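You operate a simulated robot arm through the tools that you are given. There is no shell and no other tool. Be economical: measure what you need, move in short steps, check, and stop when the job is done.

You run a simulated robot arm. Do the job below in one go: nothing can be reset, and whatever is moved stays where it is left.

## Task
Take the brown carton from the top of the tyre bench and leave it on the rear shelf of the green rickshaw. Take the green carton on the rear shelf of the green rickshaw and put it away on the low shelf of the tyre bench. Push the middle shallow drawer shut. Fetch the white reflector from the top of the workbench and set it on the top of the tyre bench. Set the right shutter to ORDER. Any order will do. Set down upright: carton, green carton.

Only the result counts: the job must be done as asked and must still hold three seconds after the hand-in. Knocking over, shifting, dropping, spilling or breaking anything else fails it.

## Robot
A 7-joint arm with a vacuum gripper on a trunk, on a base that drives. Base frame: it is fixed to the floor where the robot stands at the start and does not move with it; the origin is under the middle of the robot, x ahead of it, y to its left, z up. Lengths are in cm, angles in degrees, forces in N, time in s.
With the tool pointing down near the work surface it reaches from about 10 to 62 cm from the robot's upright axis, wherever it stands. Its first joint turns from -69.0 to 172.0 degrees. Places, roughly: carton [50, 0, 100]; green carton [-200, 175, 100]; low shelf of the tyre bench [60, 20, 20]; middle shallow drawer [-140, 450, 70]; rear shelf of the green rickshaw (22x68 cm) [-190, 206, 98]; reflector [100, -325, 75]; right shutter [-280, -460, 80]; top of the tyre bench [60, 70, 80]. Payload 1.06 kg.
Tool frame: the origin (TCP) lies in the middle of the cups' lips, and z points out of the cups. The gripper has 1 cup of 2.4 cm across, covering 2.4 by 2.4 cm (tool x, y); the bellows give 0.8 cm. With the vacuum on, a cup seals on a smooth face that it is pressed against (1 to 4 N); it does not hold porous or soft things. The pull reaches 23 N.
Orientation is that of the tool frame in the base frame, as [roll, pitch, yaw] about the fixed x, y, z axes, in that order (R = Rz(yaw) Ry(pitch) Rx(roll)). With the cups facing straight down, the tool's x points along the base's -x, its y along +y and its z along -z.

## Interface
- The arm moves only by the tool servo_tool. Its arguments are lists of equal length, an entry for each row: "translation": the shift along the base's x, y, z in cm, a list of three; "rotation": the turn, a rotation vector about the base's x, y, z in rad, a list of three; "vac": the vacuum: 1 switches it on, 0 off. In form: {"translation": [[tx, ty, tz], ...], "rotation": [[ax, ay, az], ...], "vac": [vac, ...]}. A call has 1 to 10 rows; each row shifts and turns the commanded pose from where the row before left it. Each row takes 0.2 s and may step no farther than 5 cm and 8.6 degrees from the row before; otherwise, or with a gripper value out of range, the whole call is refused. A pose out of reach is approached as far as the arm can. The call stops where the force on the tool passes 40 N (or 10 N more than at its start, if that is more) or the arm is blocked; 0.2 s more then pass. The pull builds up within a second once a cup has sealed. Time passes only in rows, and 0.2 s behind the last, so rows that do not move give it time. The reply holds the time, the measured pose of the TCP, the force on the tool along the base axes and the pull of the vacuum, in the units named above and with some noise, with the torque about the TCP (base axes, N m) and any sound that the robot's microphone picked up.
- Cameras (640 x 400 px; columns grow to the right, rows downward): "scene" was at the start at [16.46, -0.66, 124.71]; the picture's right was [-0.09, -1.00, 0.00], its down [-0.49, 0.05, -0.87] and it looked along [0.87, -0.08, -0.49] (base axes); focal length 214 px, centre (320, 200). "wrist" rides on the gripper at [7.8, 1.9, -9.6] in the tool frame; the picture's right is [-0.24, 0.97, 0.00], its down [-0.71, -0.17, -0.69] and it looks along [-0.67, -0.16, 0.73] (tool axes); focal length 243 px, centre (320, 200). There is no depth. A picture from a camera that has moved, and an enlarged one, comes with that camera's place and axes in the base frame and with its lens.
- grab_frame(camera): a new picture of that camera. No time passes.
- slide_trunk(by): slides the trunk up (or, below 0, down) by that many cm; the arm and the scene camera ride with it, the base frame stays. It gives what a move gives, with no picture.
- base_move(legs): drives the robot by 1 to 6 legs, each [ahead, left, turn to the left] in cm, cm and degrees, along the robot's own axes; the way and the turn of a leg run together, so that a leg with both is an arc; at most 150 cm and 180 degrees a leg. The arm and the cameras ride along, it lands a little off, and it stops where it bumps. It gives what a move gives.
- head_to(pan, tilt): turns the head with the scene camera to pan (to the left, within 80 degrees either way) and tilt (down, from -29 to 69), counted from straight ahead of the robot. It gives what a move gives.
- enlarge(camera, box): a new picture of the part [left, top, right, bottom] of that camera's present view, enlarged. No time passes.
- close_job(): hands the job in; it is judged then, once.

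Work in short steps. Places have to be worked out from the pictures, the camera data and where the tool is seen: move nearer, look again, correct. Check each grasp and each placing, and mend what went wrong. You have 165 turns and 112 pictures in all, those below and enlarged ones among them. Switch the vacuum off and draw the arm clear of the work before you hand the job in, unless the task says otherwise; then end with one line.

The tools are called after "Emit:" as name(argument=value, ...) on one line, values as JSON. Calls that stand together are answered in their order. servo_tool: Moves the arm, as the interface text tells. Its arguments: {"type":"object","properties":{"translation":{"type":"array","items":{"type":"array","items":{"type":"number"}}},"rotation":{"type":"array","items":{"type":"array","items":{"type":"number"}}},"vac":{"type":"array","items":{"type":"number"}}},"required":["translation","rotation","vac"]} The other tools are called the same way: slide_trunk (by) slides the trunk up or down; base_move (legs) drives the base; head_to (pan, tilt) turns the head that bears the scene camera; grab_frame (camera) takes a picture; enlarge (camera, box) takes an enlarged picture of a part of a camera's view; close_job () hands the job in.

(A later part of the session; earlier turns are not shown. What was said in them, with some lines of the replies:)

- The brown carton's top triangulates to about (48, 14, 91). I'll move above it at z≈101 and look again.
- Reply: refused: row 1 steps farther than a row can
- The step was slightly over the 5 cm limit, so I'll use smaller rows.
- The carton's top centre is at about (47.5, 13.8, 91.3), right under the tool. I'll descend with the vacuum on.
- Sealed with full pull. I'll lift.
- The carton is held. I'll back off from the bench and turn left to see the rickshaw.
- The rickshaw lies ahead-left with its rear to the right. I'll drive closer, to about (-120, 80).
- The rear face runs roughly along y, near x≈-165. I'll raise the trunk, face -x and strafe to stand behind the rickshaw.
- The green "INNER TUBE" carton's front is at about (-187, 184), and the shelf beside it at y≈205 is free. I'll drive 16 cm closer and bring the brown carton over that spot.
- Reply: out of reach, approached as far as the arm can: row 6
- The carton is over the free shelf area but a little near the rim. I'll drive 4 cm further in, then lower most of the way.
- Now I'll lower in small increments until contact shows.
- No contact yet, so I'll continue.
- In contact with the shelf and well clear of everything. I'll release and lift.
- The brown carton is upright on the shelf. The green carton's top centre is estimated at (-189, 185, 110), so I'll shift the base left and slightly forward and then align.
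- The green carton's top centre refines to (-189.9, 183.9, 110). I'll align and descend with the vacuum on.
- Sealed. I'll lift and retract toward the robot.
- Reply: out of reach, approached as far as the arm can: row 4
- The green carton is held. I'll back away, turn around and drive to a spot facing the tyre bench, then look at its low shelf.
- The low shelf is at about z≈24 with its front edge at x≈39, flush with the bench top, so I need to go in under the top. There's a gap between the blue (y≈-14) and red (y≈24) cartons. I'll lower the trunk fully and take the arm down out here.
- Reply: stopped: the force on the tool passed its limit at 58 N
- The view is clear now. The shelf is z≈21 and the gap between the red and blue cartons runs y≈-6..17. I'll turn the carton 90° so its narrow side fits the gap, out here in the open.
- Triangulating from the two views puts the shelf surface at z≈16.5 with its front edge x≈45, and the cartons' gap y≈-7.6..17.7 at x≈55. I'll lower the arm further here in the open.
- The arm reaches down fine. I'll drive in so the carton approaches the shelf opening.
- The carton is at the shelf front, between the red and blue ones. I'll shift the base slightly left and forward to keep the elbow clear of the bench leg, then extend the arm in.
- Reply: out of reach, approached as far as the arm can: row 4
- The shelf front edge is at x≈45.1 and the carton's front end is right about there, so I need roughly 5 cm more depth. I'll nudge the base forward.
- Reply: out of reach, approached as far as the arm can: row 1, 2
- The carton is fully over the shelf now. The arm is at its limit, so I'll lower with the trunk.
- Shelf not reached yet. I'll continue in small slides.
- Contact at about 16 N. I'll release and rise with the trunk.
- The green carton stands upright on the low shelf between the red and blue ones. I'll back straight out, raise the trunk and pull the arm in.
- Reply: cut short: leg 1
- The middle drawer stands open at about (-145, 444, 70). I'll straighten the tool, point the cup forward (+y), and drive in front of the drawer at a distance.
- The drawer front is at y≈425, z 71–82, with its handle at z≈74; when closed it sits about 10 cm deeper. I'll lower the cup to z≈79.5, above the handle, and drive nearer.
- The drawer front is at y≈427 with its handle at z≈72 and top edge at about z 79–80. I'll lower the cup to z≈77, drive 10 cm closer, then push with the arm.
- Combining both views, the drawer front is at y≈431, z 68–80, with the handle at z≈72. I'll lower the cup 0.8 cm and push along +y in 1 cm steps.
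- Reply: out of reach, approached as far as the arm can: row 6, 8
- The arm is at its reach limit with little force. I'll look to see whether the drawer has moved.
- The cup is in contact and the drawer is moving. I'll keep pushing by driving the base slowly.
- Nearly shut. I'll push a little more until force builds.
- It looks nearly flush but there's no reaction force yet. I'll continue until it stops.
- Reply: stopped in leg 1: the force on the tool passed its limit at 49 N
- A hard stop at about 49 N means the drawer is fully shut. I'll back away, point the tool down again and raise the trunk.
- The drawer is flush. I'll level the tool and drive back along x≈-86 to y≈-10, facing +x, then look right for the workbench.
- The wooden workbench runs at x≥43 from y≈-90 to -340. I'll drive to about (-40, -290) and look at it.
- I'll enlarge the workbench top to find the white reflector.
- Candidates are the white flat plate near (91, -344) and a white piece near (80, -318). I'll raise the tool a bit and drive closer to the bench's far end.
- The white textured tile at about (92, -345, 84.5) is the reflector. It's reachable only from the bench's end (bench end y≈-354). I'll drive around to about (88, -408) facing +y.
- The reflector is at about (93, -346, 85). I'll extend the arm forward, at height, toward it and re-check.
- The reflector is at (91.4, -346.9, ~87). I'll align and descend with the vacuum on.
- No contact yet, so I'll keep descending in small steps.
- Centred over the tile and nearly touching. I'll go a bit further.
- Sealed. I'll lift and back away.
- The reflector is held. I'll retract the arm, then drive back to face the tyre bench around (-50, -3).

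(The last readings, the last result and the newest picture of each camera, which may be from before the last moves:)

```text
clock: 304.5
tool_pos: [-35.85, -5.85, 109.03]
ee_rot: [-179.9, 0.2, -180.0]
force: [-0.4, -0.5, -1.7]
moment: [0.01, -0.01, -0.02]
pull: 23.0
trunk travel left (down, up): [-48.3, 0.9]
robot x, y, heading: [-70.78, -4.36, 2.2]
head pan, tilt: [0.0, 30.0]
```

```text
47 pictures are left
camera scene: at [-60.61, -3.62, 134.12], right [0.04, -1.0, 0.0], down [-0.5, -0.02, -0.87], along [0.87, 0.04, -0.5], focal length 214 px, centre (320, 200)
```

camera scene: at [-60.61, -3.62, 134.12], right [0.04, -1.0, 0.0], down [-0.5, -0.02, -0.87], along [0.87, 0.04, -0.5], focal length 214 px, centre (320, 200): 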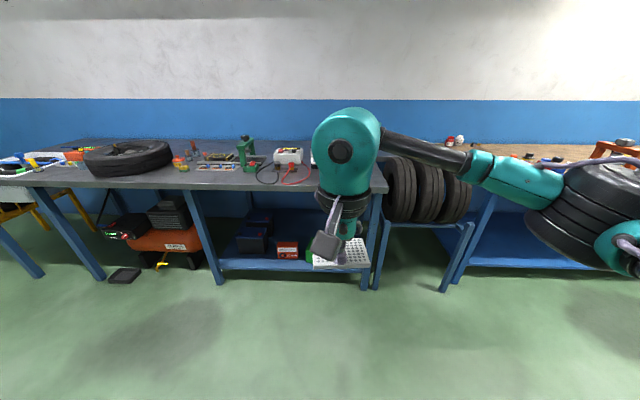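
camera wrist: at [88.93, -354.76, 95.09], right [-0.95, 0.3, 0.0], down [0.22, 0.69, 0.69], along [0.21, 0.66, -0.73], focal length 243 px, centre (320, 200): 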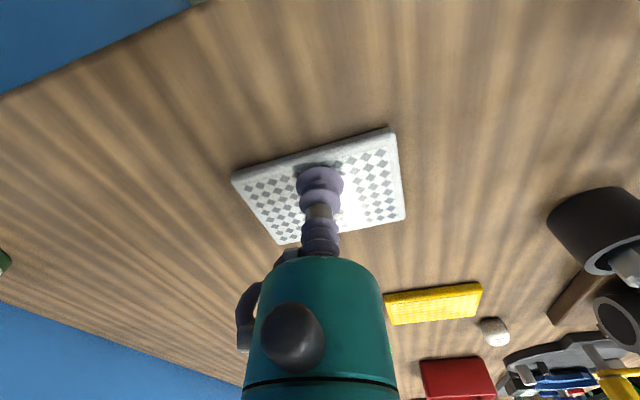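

The bench is ahead and the green carton is visible on the low shelf. I'll drive up to the bench.

Emit:
base_move(legs=[[30, 2, -2.2], [35, 0, 0]])

Emit:
grab_frame(camera="scene")

Emit:
grab_frame(camera="wrist")

```text
clock: 308.4
tool_pos: [28.26, -4.64, 109.04]
ee_rot: [180.0, 0.2, 177.7]
force: [-0.5, 0.3, -0.9]
moment: [-0.02, 0.01, 0.01]
pull: 22.8
trunk travel left (down, up): [-48.3, 0.9]
robot x, y, heading: [-6.91, -1.58, 0.3]
head pan, tilt: [0.0, 30.0]
```

```text
46 pictures are left
camera scene: at [3.63, -1.38, 134.11], right [0.0, -1.0, 0.0], down [-0.5, 0.0, -0.87], along [0.87, 0.0, -0.5], focal length 214 px, centre (320, 200)
```

scene: 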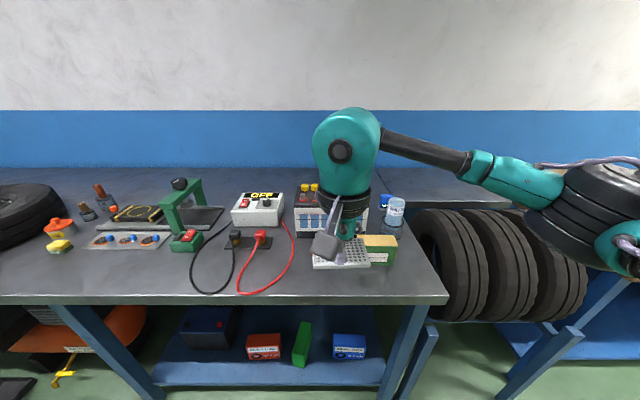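

```text
45 pictures are left
camera wrist: at [20.48, -2.55, 118.54], right [0.27, 0.96, 0.0], down [0.7, -0.2, 0.69], along [0.66, -0.19, -0.73], focal length 243 px, centre (320, 200)
```

wrist: 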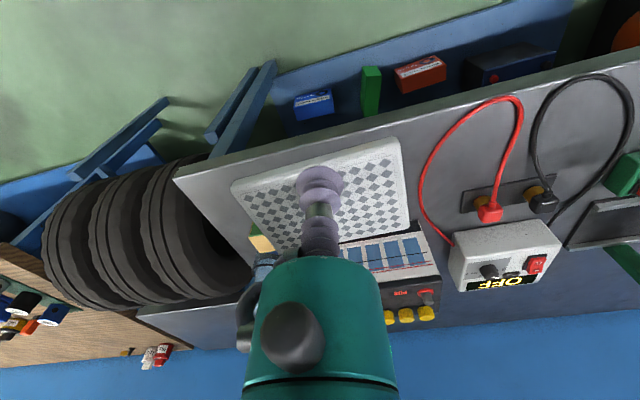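

The bench is as before. A free spot is at about (44.5, -3), between the red cable and the green-yellow box. I'll move over it and lower to z≈90.

Emit:
servo_tool(translation=[[3.2, 0.3, -3], [3.3, 0.3, -3], [3.3, 0.3, -3], [3.3, 0.3, -3], [3.2, 0.4, -3], [0, 0, -3]], rotation=[[0, 0, 0], [0, 0, 0], [0, 0, 0], [0, 0, 0], [0, 0, 0], [0, 0, 0]], vac=[1, 1, 1, 1, 1, 1])

Emit:
grab_frame(camera="wrist")

Emit:
enlarge(camera="scene", box=[220, 190, 420, 315])

```text
clock: 309.8
tool_pos: [44.32, -3.02, 90.96]
ee_rot: [179.9, 0.2, 177.7]
force: [-0.2, 0.6, -0.9]
moment: [0.01, -0.01, 0.0]
pull: 23.2
trunk travel left (down, up): [-48.3, 0.9]
robot x, y, heading: [-6.21, -1.69, -0.3]
head pan, tilt: [0.0, 30.0]
```

```text
44 pictures are left
camera wrist: at [36.64, -0.96, 100.38], right [0.27, 0.96, 0.0], down [0.7, -0.2, 0.69], along [0.66, -0.19, -0.73], focal length 243 px, centre (320, 200)
```

wrist: 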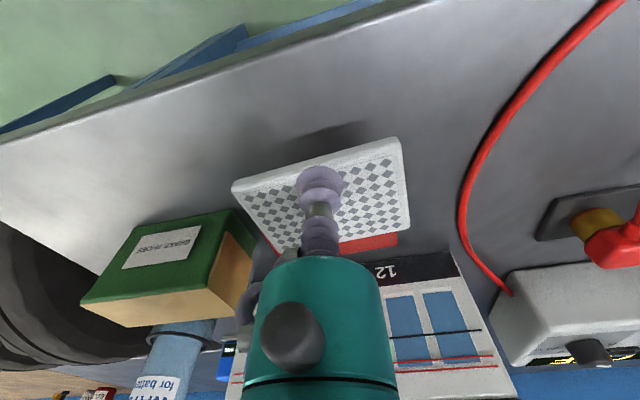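

```text
3.20 times, centred on (320, 252) of scene
camera zoom: at [3.57, -1.4, 134.12], right [0.0, -1.0, 0.0], down [-0.5, 0.0, -0.87], along [0.87, 0.0, -0.5], focal length 686 px, centre (320, 32)
```

zoom: 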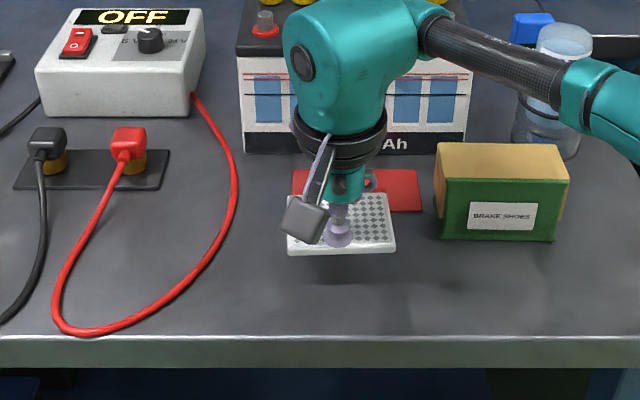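

Clear of everything. I'll lower in small steps to contact.

Emit:
servo_tool(translation=[[0, 0, -1], [0, 0, -0.8], [0, 0, -0.6], [0, 0, -0.5]], rotation=[[0, 0, 0], [0, 0, 0], [0, 0, 0], [0, 0, 0]], vac=[1, 1, 1, 1])

Emit:
servo_tool(translation=[[0, 0, -0.4], [0, 0, -0.4]], rotation=[[0, 0, 0], [0, 0, 0]], vac=[1, 1])

```text
clock: 310.8
tool_pos: [44.51, -3.03, 88.14]
ee_rot: [-180.0, 0.3, 177.6]
force: [-0.4, -0.3, -0.7]
moment: [-0.03, 0.02, -0.01]
pull: 23.1
trunk travel left (down, up): [-48.3, 0.9]
robot x, y, heading: [-7.05, -1.72, 0.2]
head pan, tilt: [0.0, 30.0]
```

```text
clock: 311.4
tool_pos: [44.59, -2.94, 87.35]
ee_rot: [-180.0, 0.1, 177.7]
force: [0.4, 0.0, -0.8]
moment: [0.0, 0.02, 0.05]
pull: 23.0
trunk travel left (down, up): [-48.3, 0.9]
robot x, y, heading: [-6.89, -1.33, 0.1]
head pan, tilt: [0.0, 30.0]
```

Emit:
servo_tool(translation=[[0, 0, -0.4], [0, 0, -0.4]], rotation=[[0, 0, 0], [0, 0, 0]], vac=[1, 1])

Emit:
servo_tool(translation=[[0, 0, -0.3]], rotation=[[0, 0, 0]], vac=[1])

```text
clock: 312.0
tool_pos: [44.42, -3.15, 86.58]
ee_rot: [-180.0, 0.2, 177.7]
force: [0.1, 0.1, -0.3]
moment: [-0.05, 0.03, -0.03]
pull: 23.0
trunk travel left (down, up): [-48.3, 0.9]
robot x, y, heading: [-6.62, -1.65, 0.1]
head pan, tilt: [0.0, 30.0]
```

```text
clock: 312.4
tool_pos: [44.5, -3.1, 86.43]
ee_rot: [-179.9, 0.2, 177.6]
force: [-0.3, 0.4, -0.8]
moment: [0.0, 0.02, -0.03]
pull: 23.0
trunk travel left (down, up): [-48.3, 0.9]
robot x, y, heading: [-6.66, -1.55, 0.0]
head pan, tilt: [0.0, 30.0]
```

No contact yet (z≈86.4). I'll continue lowering.

Emit:
servo_tool(translation=[[0, 0, -0.4], [0, 0, -0.3]], rotation=[[0, 0, 0], [0, 0, 0]], vac=[1, 1])

Emit:
servo_tool(translation=[[0, 0, -0.3]], rotation=[[0, 0, 0]], vac=[1])

Emit:
grab_frame(camera="wrist")

```text
clock: 313.0
tool_pos: [44.53, -3.11, 85.95]
ee_rot: [179.8, 0.4, 177.6]
force: [-2.8, -1.7, 11.9]
moment: [-0.03, 0.01, -0.04]
pull: 22.7
trunk travel left (down, up): [-48.3, 0.9]
robot x, y, heading: [-6.99, -1.48, -0.0]
head pan, tilt: [0.0, 30.0]
```

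```text
clock: 313.4
tool_pos: [44.54, -3.12, 85.58]
ee_rot: [179.9, 0.5, 177.6]
force: [-0.9, -1.3, 18.7]
moment: [-0.01, -0.01, -0.07]
pull: 22.7
trunk travel left (down, up): [-48.3, 0.9]
robot x, y, heading: [-6.29, -1.74, 0.1]
head pan, tilt: [0.0, 30.0]
```

```text
42 pictures are left
camera wrist: at [36.71, -0.96, 95.02], right [0.28, 0.96, 0.0], down [0.7, -0.2, 0.69], along [0.66, -0.19, -0.72], focal length 243 px, centre (320, 200)
```

wrist: 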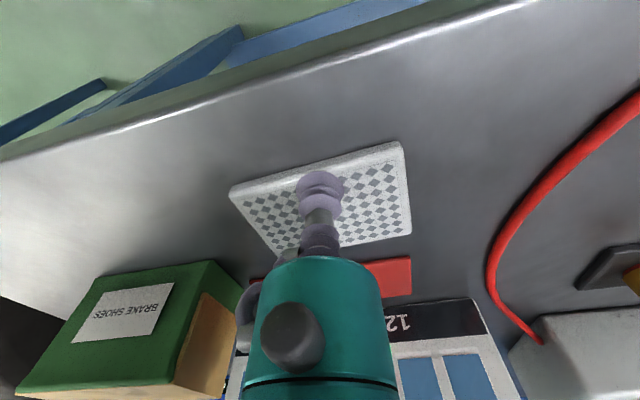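

The reflector rests on the bench. I'll release, lift and retract.

Emit:
servo_tool(translation=[[0, 0, 0.4], [0, 0, 0], [0, 0, 0], [0, 0, 0], [0, 0, 0.5], [0, 0, 2], [0, 0, 4], [-3, 0, 4], [-4, 0, 3], [-4, 0, 3]], rotation=[[0, 0, 0], [0, 0, 0], [0, 0, 0], [0, 0, 0], [0, 0, 0], [0, 0, 0], [0, 0, 0], [0, 0, 0], [0, 0, 0], [0, 0, 0]], vac=[0, 0, 0, 0, 0, 0, 0, 0, 0, 0])

Emit:
grab_frame(camera="scene")

```text
clock: 315.6
tool_pos: [33.35, -3.4, 102.05]
ee_rot: [179.9, 0.3, 177.6]
force: [-0.6, 0.1, 0.7]
moment: [0.0, 0.01, 0.0]
pull: 0.1
trunk travel left (down, up): [-48.3, 0.9]
robot x, y, heading: [-6.43, -1.54, 0.0]
head pan, tilt: [0.0, 30.0]
```

```text
41 pictures are left
camera scene: at [3.52, -1.39, 134.13], right [0.0, -1.0, 0.0], down [-0.5, 0.0, -0.87], along [0.87, 0.0, -0.5], focal length 214 px, centre (320, 200)
```

scene: 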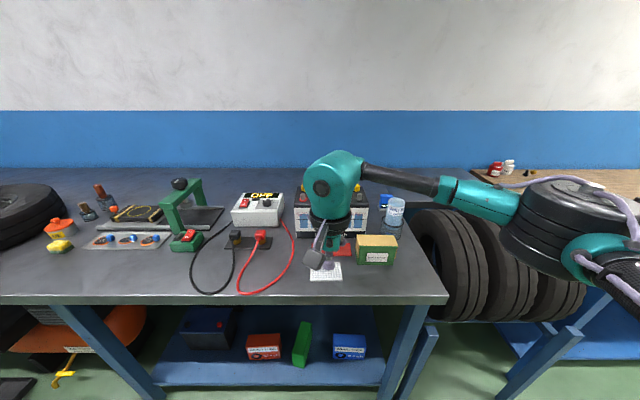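

The reflector is placed. Now for the shutter at about (-280, -460): I'll back off, turn to face -y, drive to y≈-260 and look.

Emit:
base_move(legs=[[-65, 0, 0], [0, 0, -90], [140, 0, 0], [120, 0, 0]])

Emit:
head_to(pan=-35, tilt=12)

Emit:
grab_frame(camera="scene")

```text
clock: 335.2
tool_pos: [-66.14, -299.9, 102.1]
ee_rot: [-179.9, 0.1, 89.6]
force: [-0.2, -0.6, -0.7]
moment: [0.01, -0.05, -0.04]
pull: 0.0
trunk travel left (down, up): [-48.3, 0.9]
robot x, y, heading: [-65.89, -260.26, -88.0]
head pan, tilt: [0.0, 30.0]
```

```text
clock: 336.2
tool_pos: [-66.14, -299.89, 102.16]
ee_rot: [-180.0, 0.2, 89.7]
force: [1.0, 0.4, 0.1]
moment: [-0.01, 0.01, 0.0]
pull: 0.0
trunk travel left (down, up): [-48.3, 0.9]
robot x, y, heading: [-65.99, -259.63, -87.7]
head pan, tilt: [-35.0, 12.0]
```

```text
40 pictures are left
camera scene: at [-70.93, -268.67, 137.03], right [-0.84, 0.54, 0.0], down [0.11, 0.17, -0.98], along [-0.53, -0.82, -0.21], focal length 214 px, centre (320, 200)
```

scene: 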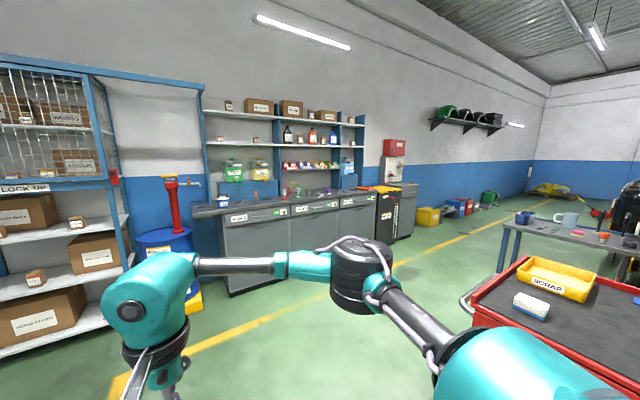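

I'll enlarge the counter to identify the shutters.

Emit:
enlarge(camera="scene", box=[190, 120, 430, 290])

```text
2.35 times, centred on (310, 205) of scene
camera zoom: at [-70.93, -268.67, 137.03], right [-0.84, 0.54, 0.0], down [0.11, 0.17, -0.98], along [-0.53, -0.82, -0.21], focal length 505 px, centre (344, 188)
```

zoom: 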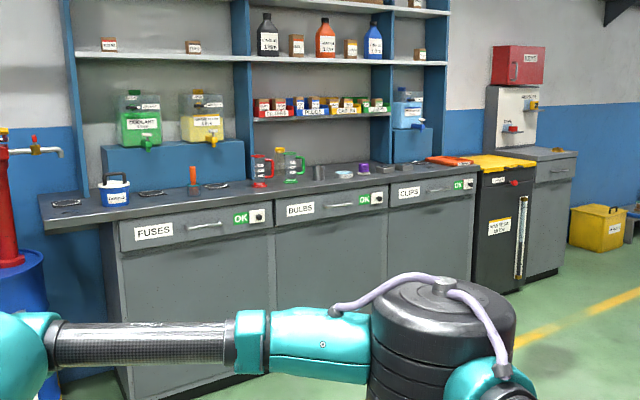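

The right shutter is the "OK" tag with a black knob on the CLIPS drawer, near (-260, -453, 83). I'll drive around in front of it, facing -y and staying clear of the red cart.

Emit:
base_move(legs=[[103, 0, -2], [0, -150, 0], [0, -35, 0]])

Emit:
head_to(pan=0, tilt=25)

Emit:
grab_frame(camera="scene")

Emit:
grab_frame(camera="wrist")

```text
clock: 357.7
tool_pos: [-253.22, -398.29, 102.19]
ee_rot: [180.0, 0.2, 86.0]
force: [0.2, 0.0, -0.5]
moment: [0.01, -0.02, 0.02]
pull: 0.1
trunk travel left (down, up): [-48.3, 0.9]
robot x, y, heading: [-250.57, -357.98, -91.8]
head pan, tilt: [-35.0, 12.0]
```

```text
clock: 358.8
tool_pos: [-253.32, -398.17, 102.17]
ee_rot: [179.9, 0.2, 86.0]
force: [-0.1, 0.4, -0.8]
moment: [0.01, -0.01, 0.02]
pull: 0.0
trunk travel left (down, up): [-48.3, 0.9]
robot x, y, heading: [-250.46, -358.29, -91.6]
head pan, tilt: [0.0, 25.0]
```

```text
38 pictures are left
camera scene: at [-250.78, -368.42, 134.92], right [-1.0, 0.03, 0.0], down [0.01, 0.42, -0.91], along [-0.03, -0.91, -0.42], focal length 214 px, centre (320, 200)
```

scene: 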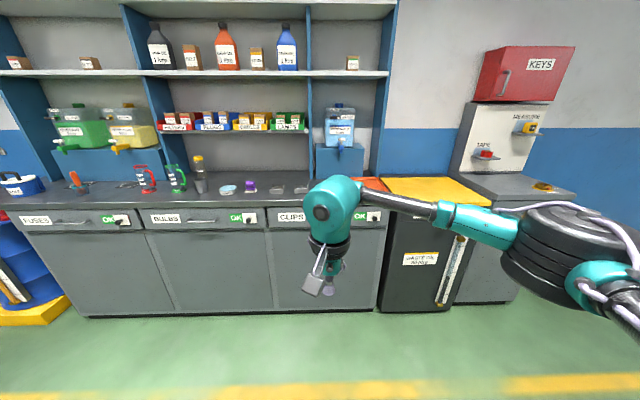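

```text
37 pictures are left
camera wrist: at [-250.9, -390.6, 111.61], right [0.95, -0.3, 0.0], down [-0.22, -0.69, 0.69], along [-0.21, -0.66, -0.73], focal length 243 px, centre (320, 200)
```

wrist: 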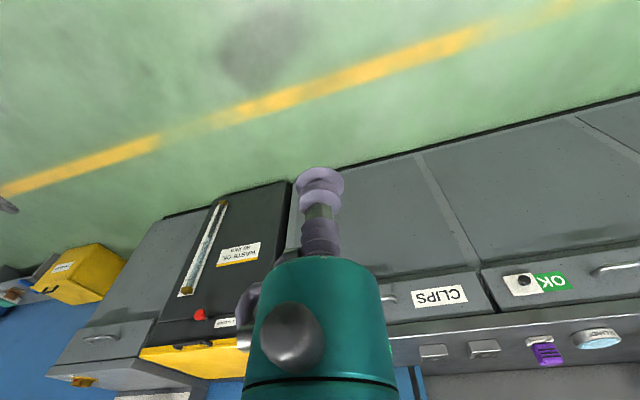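

Emit:
enlarge(camera="scene", box=[200, 195, 400, 320])

Emit:
enlarge(camera="wrist", box=[380, 230, 640, 390])

```text
3.20 times, centred on (300, 258) of scene
camera zoom: at [-250.78, -368.42, 134.92], right [-1.0, 0.03, 0.0], down [0.01, 0.42, -0.91], along [-0.03, -0.91, -0.42], focal length 686 px, centre (384, 16)
```

zoom: 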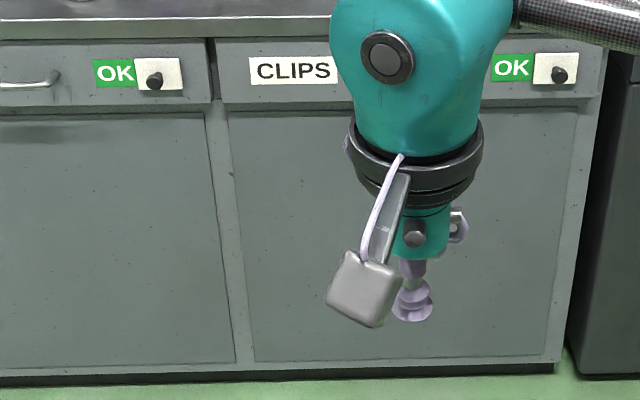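

```text
2.46 times, centred on (510, 310) of wrist
camera zoom: at [-250.9, -390.6, 111.61], right [0.95, -0.3, 0.0], down [-0.22, -0.69, 0.69], along [-0.21, -0.66, -0.73], focal length 597 px, centre (-148, -71)
```

zoom: 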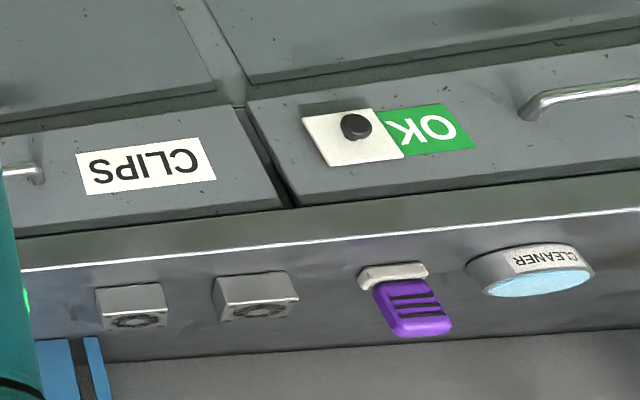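

It's a white sliding plate with a knob: it shows OK now, so it must be slid toward +x (image left) to cover OK and uncover ORDER. The knob is at about (-283, -466, 79). I'll lower the trunk, point the cup forward (-y) and move in front of it.

Emit:
slide_trunk(by=-13)

Emit:
servo_tool(translation=[[0, 0, 0], [0, 0, 0], [0, 0, 0], [0, 0, 0], [0, 0, 0], [0, 0, 0], [0, 0, 0], [0, 0, 0], [0, 0, 0], [0, 0, 0]], rotation=[[-0.145, 0, 0], [-0.145, 0, 0], [-0.145, 0, 0], [-0.145, 0, 0], [-0.145, 0, 0], [-0.145, 0, 0], [-0.145, 0, 0], [-0.145, 0, 0], [-0.145, 0, 0], [-0.145, 0, 0]], vac=[0, 0, 0, 0, 0, 0, 0, 0, 0, 0])

Emit:
servo_tool(translation=[[0, -2, -2], [0, -2, -2], [0, -2, -1]], rotation=[[-0.12, 0, 0], [0, 0, 0], [0, 0, 0]], vac=[0, 0, 0])

Emit:
base_move(legs=[[33, -35, 1.7]])

Emit:
grab_frame(camera="wrist")

Emit:
grab_frame(camera="scene")

```text
clock: 360.3
tool_pos: [-253.25, -398.26, 89.17]
ee_rot: [180.0, 0.3, 86.0]
force: [0.1, 0.5, -0.1]
moment: [-0.01, 0.02, 0.0]
pull: 0.1
trunk travel left (down, up): [-35.3, 13.9]
robot x, y, heading: [-250.49, -358.21, -91.8]
head pan, tilt: [0.0, 25.0]
```

```text
clock: 362.5
tool_pos: [-253.25, -398.29, 89.15]
ee_rot: [149.1, 82.4, 58.7]
force: [0.1, -0.6, 0.1]
moment: [-0.01, -0.01, 0.01]
pull: 0.0
trunk travel left (down, up): [-35.3, 13.9]
robot x, y, heading: [-250.47, -358.1, -91.6]
head pan, tilt: [0.0, 25.0]
```

```text
clock: 363.3
tool_pos: [-253.35, -404.28, 84.2]
ee_rot: [86.8, 86.0, -3.0]
force: [0.9, 0.0, -0.3]
moment: [0.02, -0.02, 0.0]
pull: 0.1
trunk travel left (down, up): [-35.3, 13.9]
robot x, y, heading: [-250.46, -358.51, -91.7]
head pan, tilt: [0.0, 25.0]
```

```text
clock: 366.9
tool_pos: [-286.9, -436.08, 84.27]
ee_rot: [87.5, 86.1, -1.1]
force: [0.2, 0.1, 0.2]
moment: [-0.02, -0.01, 0.01]
pull: 0.0
trunk travel left (down, up): [-35.3, 13.9]
robot x, y, heading: [-285.4, -390.2, -90.2]
head pan, tilt: [0.0, 25.0]
```

```text
34 pictures are left
camera wrist: at [-284.82, -426.61, 76.43], right [0.95, 0.03, 0.3], down [-0.24, 0.68, 0.69], along [-0.19, -0.73, 0.66], focal length 243 px, centre (320, 200)
```

wrist: 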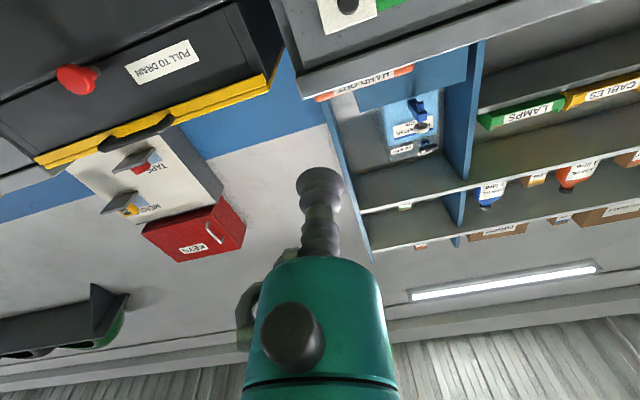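

```text
33 pictures are left
camera scene: at [-285.35, -408.05, 120.37], right [-1.0, 0.0, 0.0], down [0.0, 0.42, -0.91], along [0.0, -0.91, -0.42], focal length 214 px, centre (320, 200)
```

scene: 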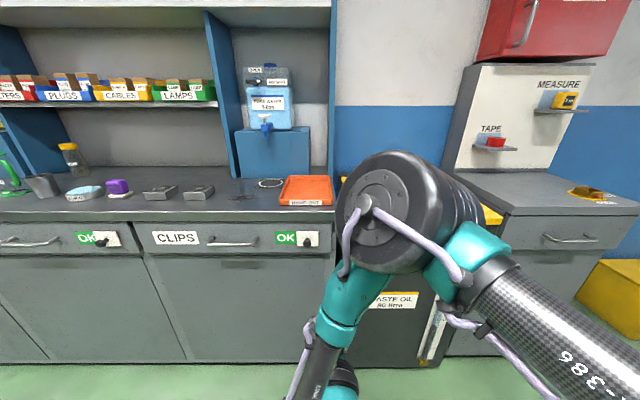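

The knob is at about (-281.5, -464, 80.4). I'll lower the cup to z≈80.4, stay on the -x side of the knob, and drive in to about 8 cm from it.

Emit:
servo_tool(translation=[[0, 0, -2], [0, 0, -1.9]], rotation=[[-0.07, 0, 0], [0, 0, 0]], vac=[0, 0])

Emit:
base_move(legs=[[20, 0, 0]])

Emit:
grab_frame(camera="wrist")

Emit:
grab_frame(camera="scene")

```text
clock: 367.5
tool_pos: [-286.3, -435.82, 81.25]
ee_rot: [43.6, 84.4, -45.0]
force: [-0.4, -0.6, -1.2]
moment: [-0.02, 0.02, -0.04]
pull: 0.1
out of reach, approached as far as the arm can: row 2
trunk travel left (down, up): [-35.3, 13.9]
robot x, y, heading: [-284.98, -390.31, -89.9]
head pan, tilt: [0.0, 25.0]
```

```text
clock: 369.1
tool_pos: [-286.51, -455.54, 81.1]
ee_rot: [43.9, 84.4, -44.8]
force: [0.3, -0.4, 0.1]
moment: [0.0, 0.03, 0.0]
pull: 0.2
trunk travel left (down, up): [-35.3, 13.9]
robot x, y, heading: [-285.33, -409.49, -90.2]
head pan, tilt: [0.0, 25.0]
```

```text
32 pictures are left
camera wrist: at [-284.31, -446.65, 72.72], right [0.95, 0.04, 0.3], down [-0.23, 0.73, 0.65], along [-0.19, -0.68, 0.7], focal length 243 px, centre (320, 200)
```

wrist: 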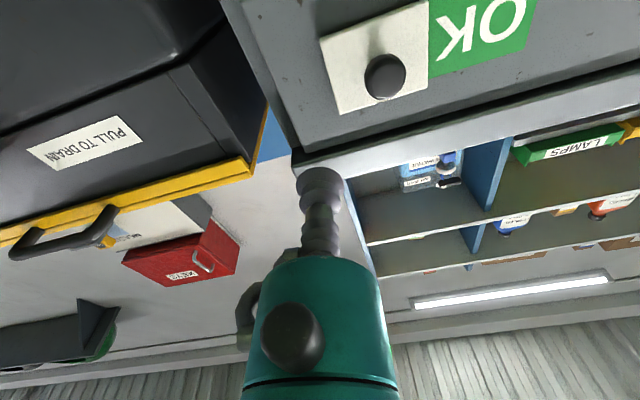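

```text
31 pictures are left
camera scene: at [-285.49, -427.83, 120.36], right [-1.0, 0.01, 0.0], down [0.0, 0.42, -0.91], along [-0.01, -0.91, -0.42], focal length 214 px, centre (320, 200)
```

scene: 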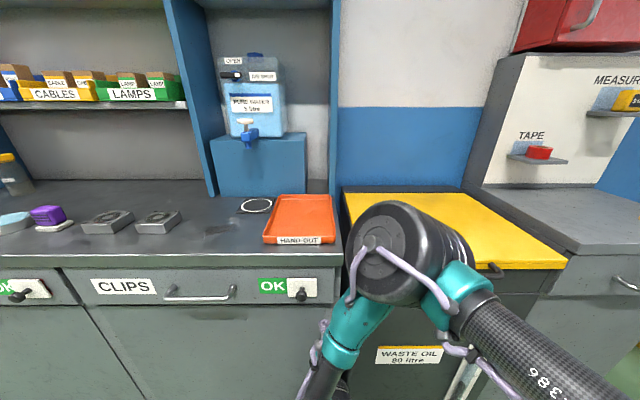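

The knob tip is at (-281.4, -463.6, 80.1), radius about 1.4. I'll lower 0.9 cm and advance so the cup sits beside the knob on its -x side.

Emit:
slide_trunk(by=-0.9)

Emit:
base_move(legs=[[8.5, 0, 0]])

Emit:
grab_frame(camera="wrist")

```text
clock: 369.7
tool_pos: [-286.56, -455.58, 80.17]
ee_rot: [43.6, 84.4, -45.1]
force: [0.2, -0.5, 0.3]
moment: [0.01, -0.01, 0.01]
pull: 0.1
trunk travel left (down, up): [-34.4, 14.8]
robot x, y, heading: [-285.08, -410.25, -90.4]
head pan, tilt: [0.0, 25.0]
```

```text
clock: 370.8
tool_pos: [-286.7, -463.99, 80.3]
ee_rot: [44.0, 84.5, -44.9]
force: [-0.2, 0.3, 0.1]
moment: [-0.02, -0.02, -0.02]
pull: 0.1
trunk travel left (down, up): [-34.4, 14.8]
robot x, y, heading: [-285.53, -418.42, -90.0]
head pan, tilt: [0.0, 25.0]
```

```text
30 pictures are left
camera wrist: at [-284.42, -455.13, 71.82], right [0.95, 0.04, 0.3], down [-0.23, 0.73, 0.65], along [-0.19, -0.68, 0.7], focal length 243 px, centre (320, 200)
```

wrist: 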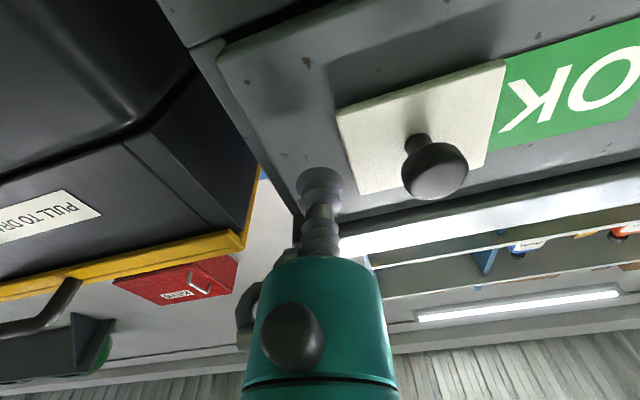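

The cup is left of the knob in the wrist view (-x side). I'll advance 1.4 cm and then push toward +x.

Emit:
servo_tool(translation=[[0, -0.7, 0], [0, -0.7, 0], [1, 0, 0], [1, 0, 0], [0.8, 0, 0], [0.8, 0, 0]], rotation=[[0, 0, 0], [0, 0, 0], [0, 0, 0], [0, 0, 0], [0, 0, 0], [0, 0, 0]], vac=[0, 0, 0, 0, 0, 0])

Emit:
grab_frame(camera="wrist")

```text
clock: 372.2
tool_pos: [-283.04, -465.38, 80.25]
ee_rot: [43.8, 84.3, -45.1]
force: [-0.4, 0.0, 0.6]
moment: [0.0, 0.04, 0.04]
pull: 0.0
trunk travel left (down, up): [-34.4, 14.8]
robot x, y, heading: [-285.64, -418.14, -90.4]
head pan, tilt: [0.0, 25.0]
```

```text
29 pictures are left
camera wrist: at [-280.83, -456.44, 71.78], right [0.95, 0.04, 0.3], down [-0.23, 0.73, 0.65], along [-0.19, -0.68, 0.7], focal length 243 px, centre (320, 200)
```

wrist: 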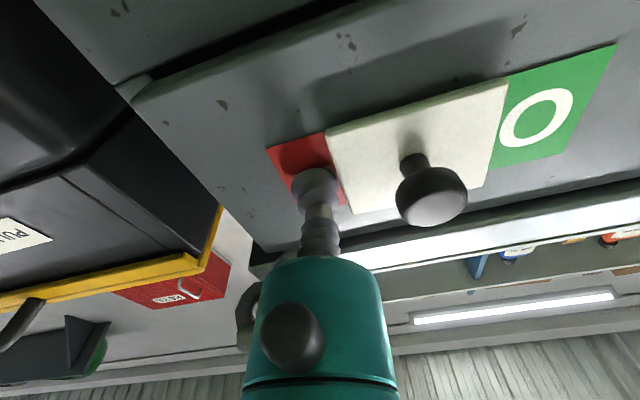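

The plate is sliding and red (ORDER) is appearing. I'll keep pushing +x.

Emit:
servo_tool(translation=[[0.8, 0, 0], [0.8, 0, 0], [0.8, 0, 0], [0.8, 0, 0]], rotation=[[0, 0, 0], [0, 0, 0], [0, 0, 0], [0, 0, 0]], vac=[0, 0, 0, 0])

Emit:
grab_frame(camera="wrist")

```text
clock: 373.2
tool_pos: [-279.87, -465.38, 80.19]
ee_rot: [43.6, 84.3, -45.2]
force: [-0.5, -0.5, -0.9]
moment: [-0.08, -0.01, 0.03]
pull: 0.1
trunk travel left (down, up): [-34.4, 14.8]
robot x, y, heading: [-285.29, -418.19, -90.3]
head pan, tilt: [0.0, 25.0]
```

```text
28 pictures are left
camera wrist: at [-277.69, -456.49, 71.82], right [0.95, 0.04, 0.3], down [-0.23, 0.73, 0.64], along [-0.19, -0.68, 0.7], focal length 243 px, centre (320, 200)
```

wrist: 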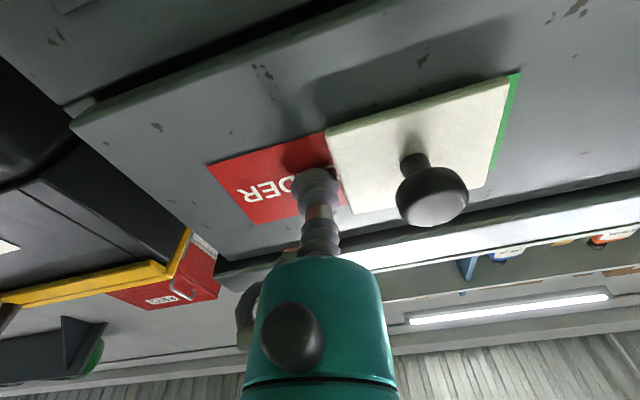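

A sliver of green remains, so I'll push on to the stop.

Emit:
servo_tool(translation=[[0.4, 0, 0], [0.4, 0, 0], [0.4, 0, 0]], rotation=[[0, 0, 0], [0, 0, 0], [0, 0, 0]], vac=[0, 0, 0])

Emit:
grab_frame(camera="wrist")

```text
clock: 374.0
tool_pos: [-278.95, -465.46, 80.15]
ee_rot: [43.6, 84.5, -45.7]
force: [-12.6, 0.5, -2.3]
moment: [0.01, -0.01, 0.06]
pull: 0.1
trunk travel left (down, up): [-34.4, 14.8]
robot x, y, heading: [-284.94, -418.22, -90.6]
head pan, tilt: [0.0, 25.0]
```

```text
27 pictures are left
camera wrist: at [-276.62, -456.52, 71.81], right [0.95, 0.03, 0.3], down [-0.23, 0.73, 0.65], along [-0.2, -0.68, 0.7], focal length 243 px, centre (320, 200)
```

wrist: 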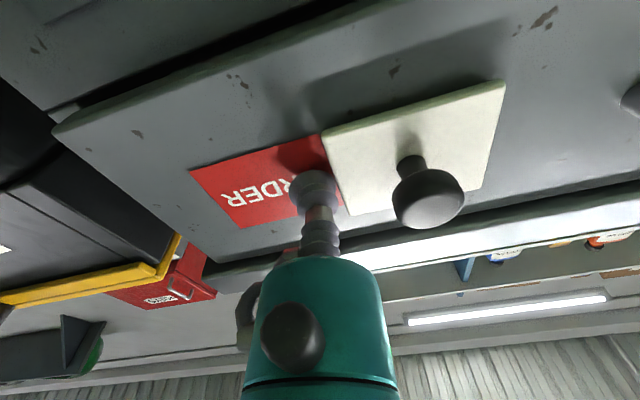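

End stop reached (12.6 N) with the green covered and ORDER exposed. I'll ease off to -x, back away and confirm.

Emit:
servo_tool(translation=[[-0.8, 0, 0], [-0.4, 0.5, 0]], rotation=[[0, 0, 0], [0, 0, 0]], vac=[0, 0])

Emit:
base_move(legs=[[-35, 0, 0]])

Emit:
enlarge(camera="scene", box=[100, 160, 420, 360])

```text
clock: 374.6
tool_pos: [-279.82, -464.94, 80.19]
ee_rot: [43.9, 84.4, -45.1]
force: [0.8, -0.1, -0.6]
moment: [0.01, -0.01, 0.02]
pull: 0.0
trunk travel left (down, up): [-34.4, 14.8]
robot x, y, heading: [-285.4, -418.34, -90.4]
head pan, tilt: [0.0, 25.0]
```

```text
clock: 376.8
tool_pos: [-279.48, -430.65, 80.19]
ee_rot: [43.7, 84.5, -45.3]
force: [0.5, 0.5, 0.4]
moment: [-0.03, -0.01, -0.01]
pull: 0.1
trunk travel left (down, up): [-34.4, 14.8]
robot x, y, heading: [-285.3, -384.1, -90.7]
head pan, tilt: [0.0, 25.0]
```

```text
2.00 times, centred on (260, 260) of scene
camera zoom: at [-285.32, -402.23, 119.46], right [-1.0, 0.01, 0.0], down [0.0, 0.42, -0.91], along [-0.01, -0.91, -0.42], focal length 429 px, centre (440, 80)
```

zoom: 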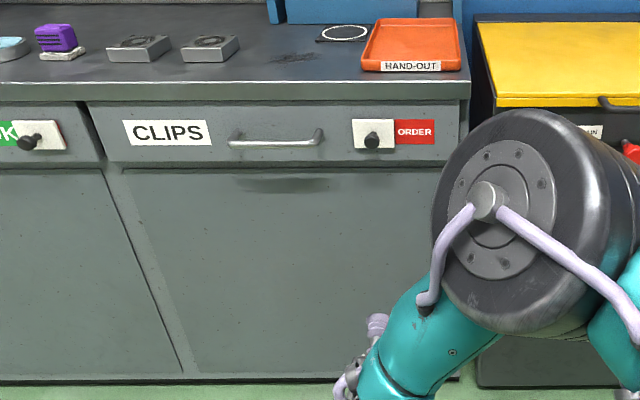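

The CLIPS shutter now shows ORDER, the vacuum is off and the arm is clear. All five parts are done and were checked in the pictures, so I'm handing in.

Emit:
close_job()

```text
The job is handed in.
```

All five parts are done and the job is handed in: brown carton on the rickshaw's rear shelf, green carton upright on the tyre bench's low shelf, middle drawer shut, white reflector on the tyre bench top, and right shutter at ORDER.
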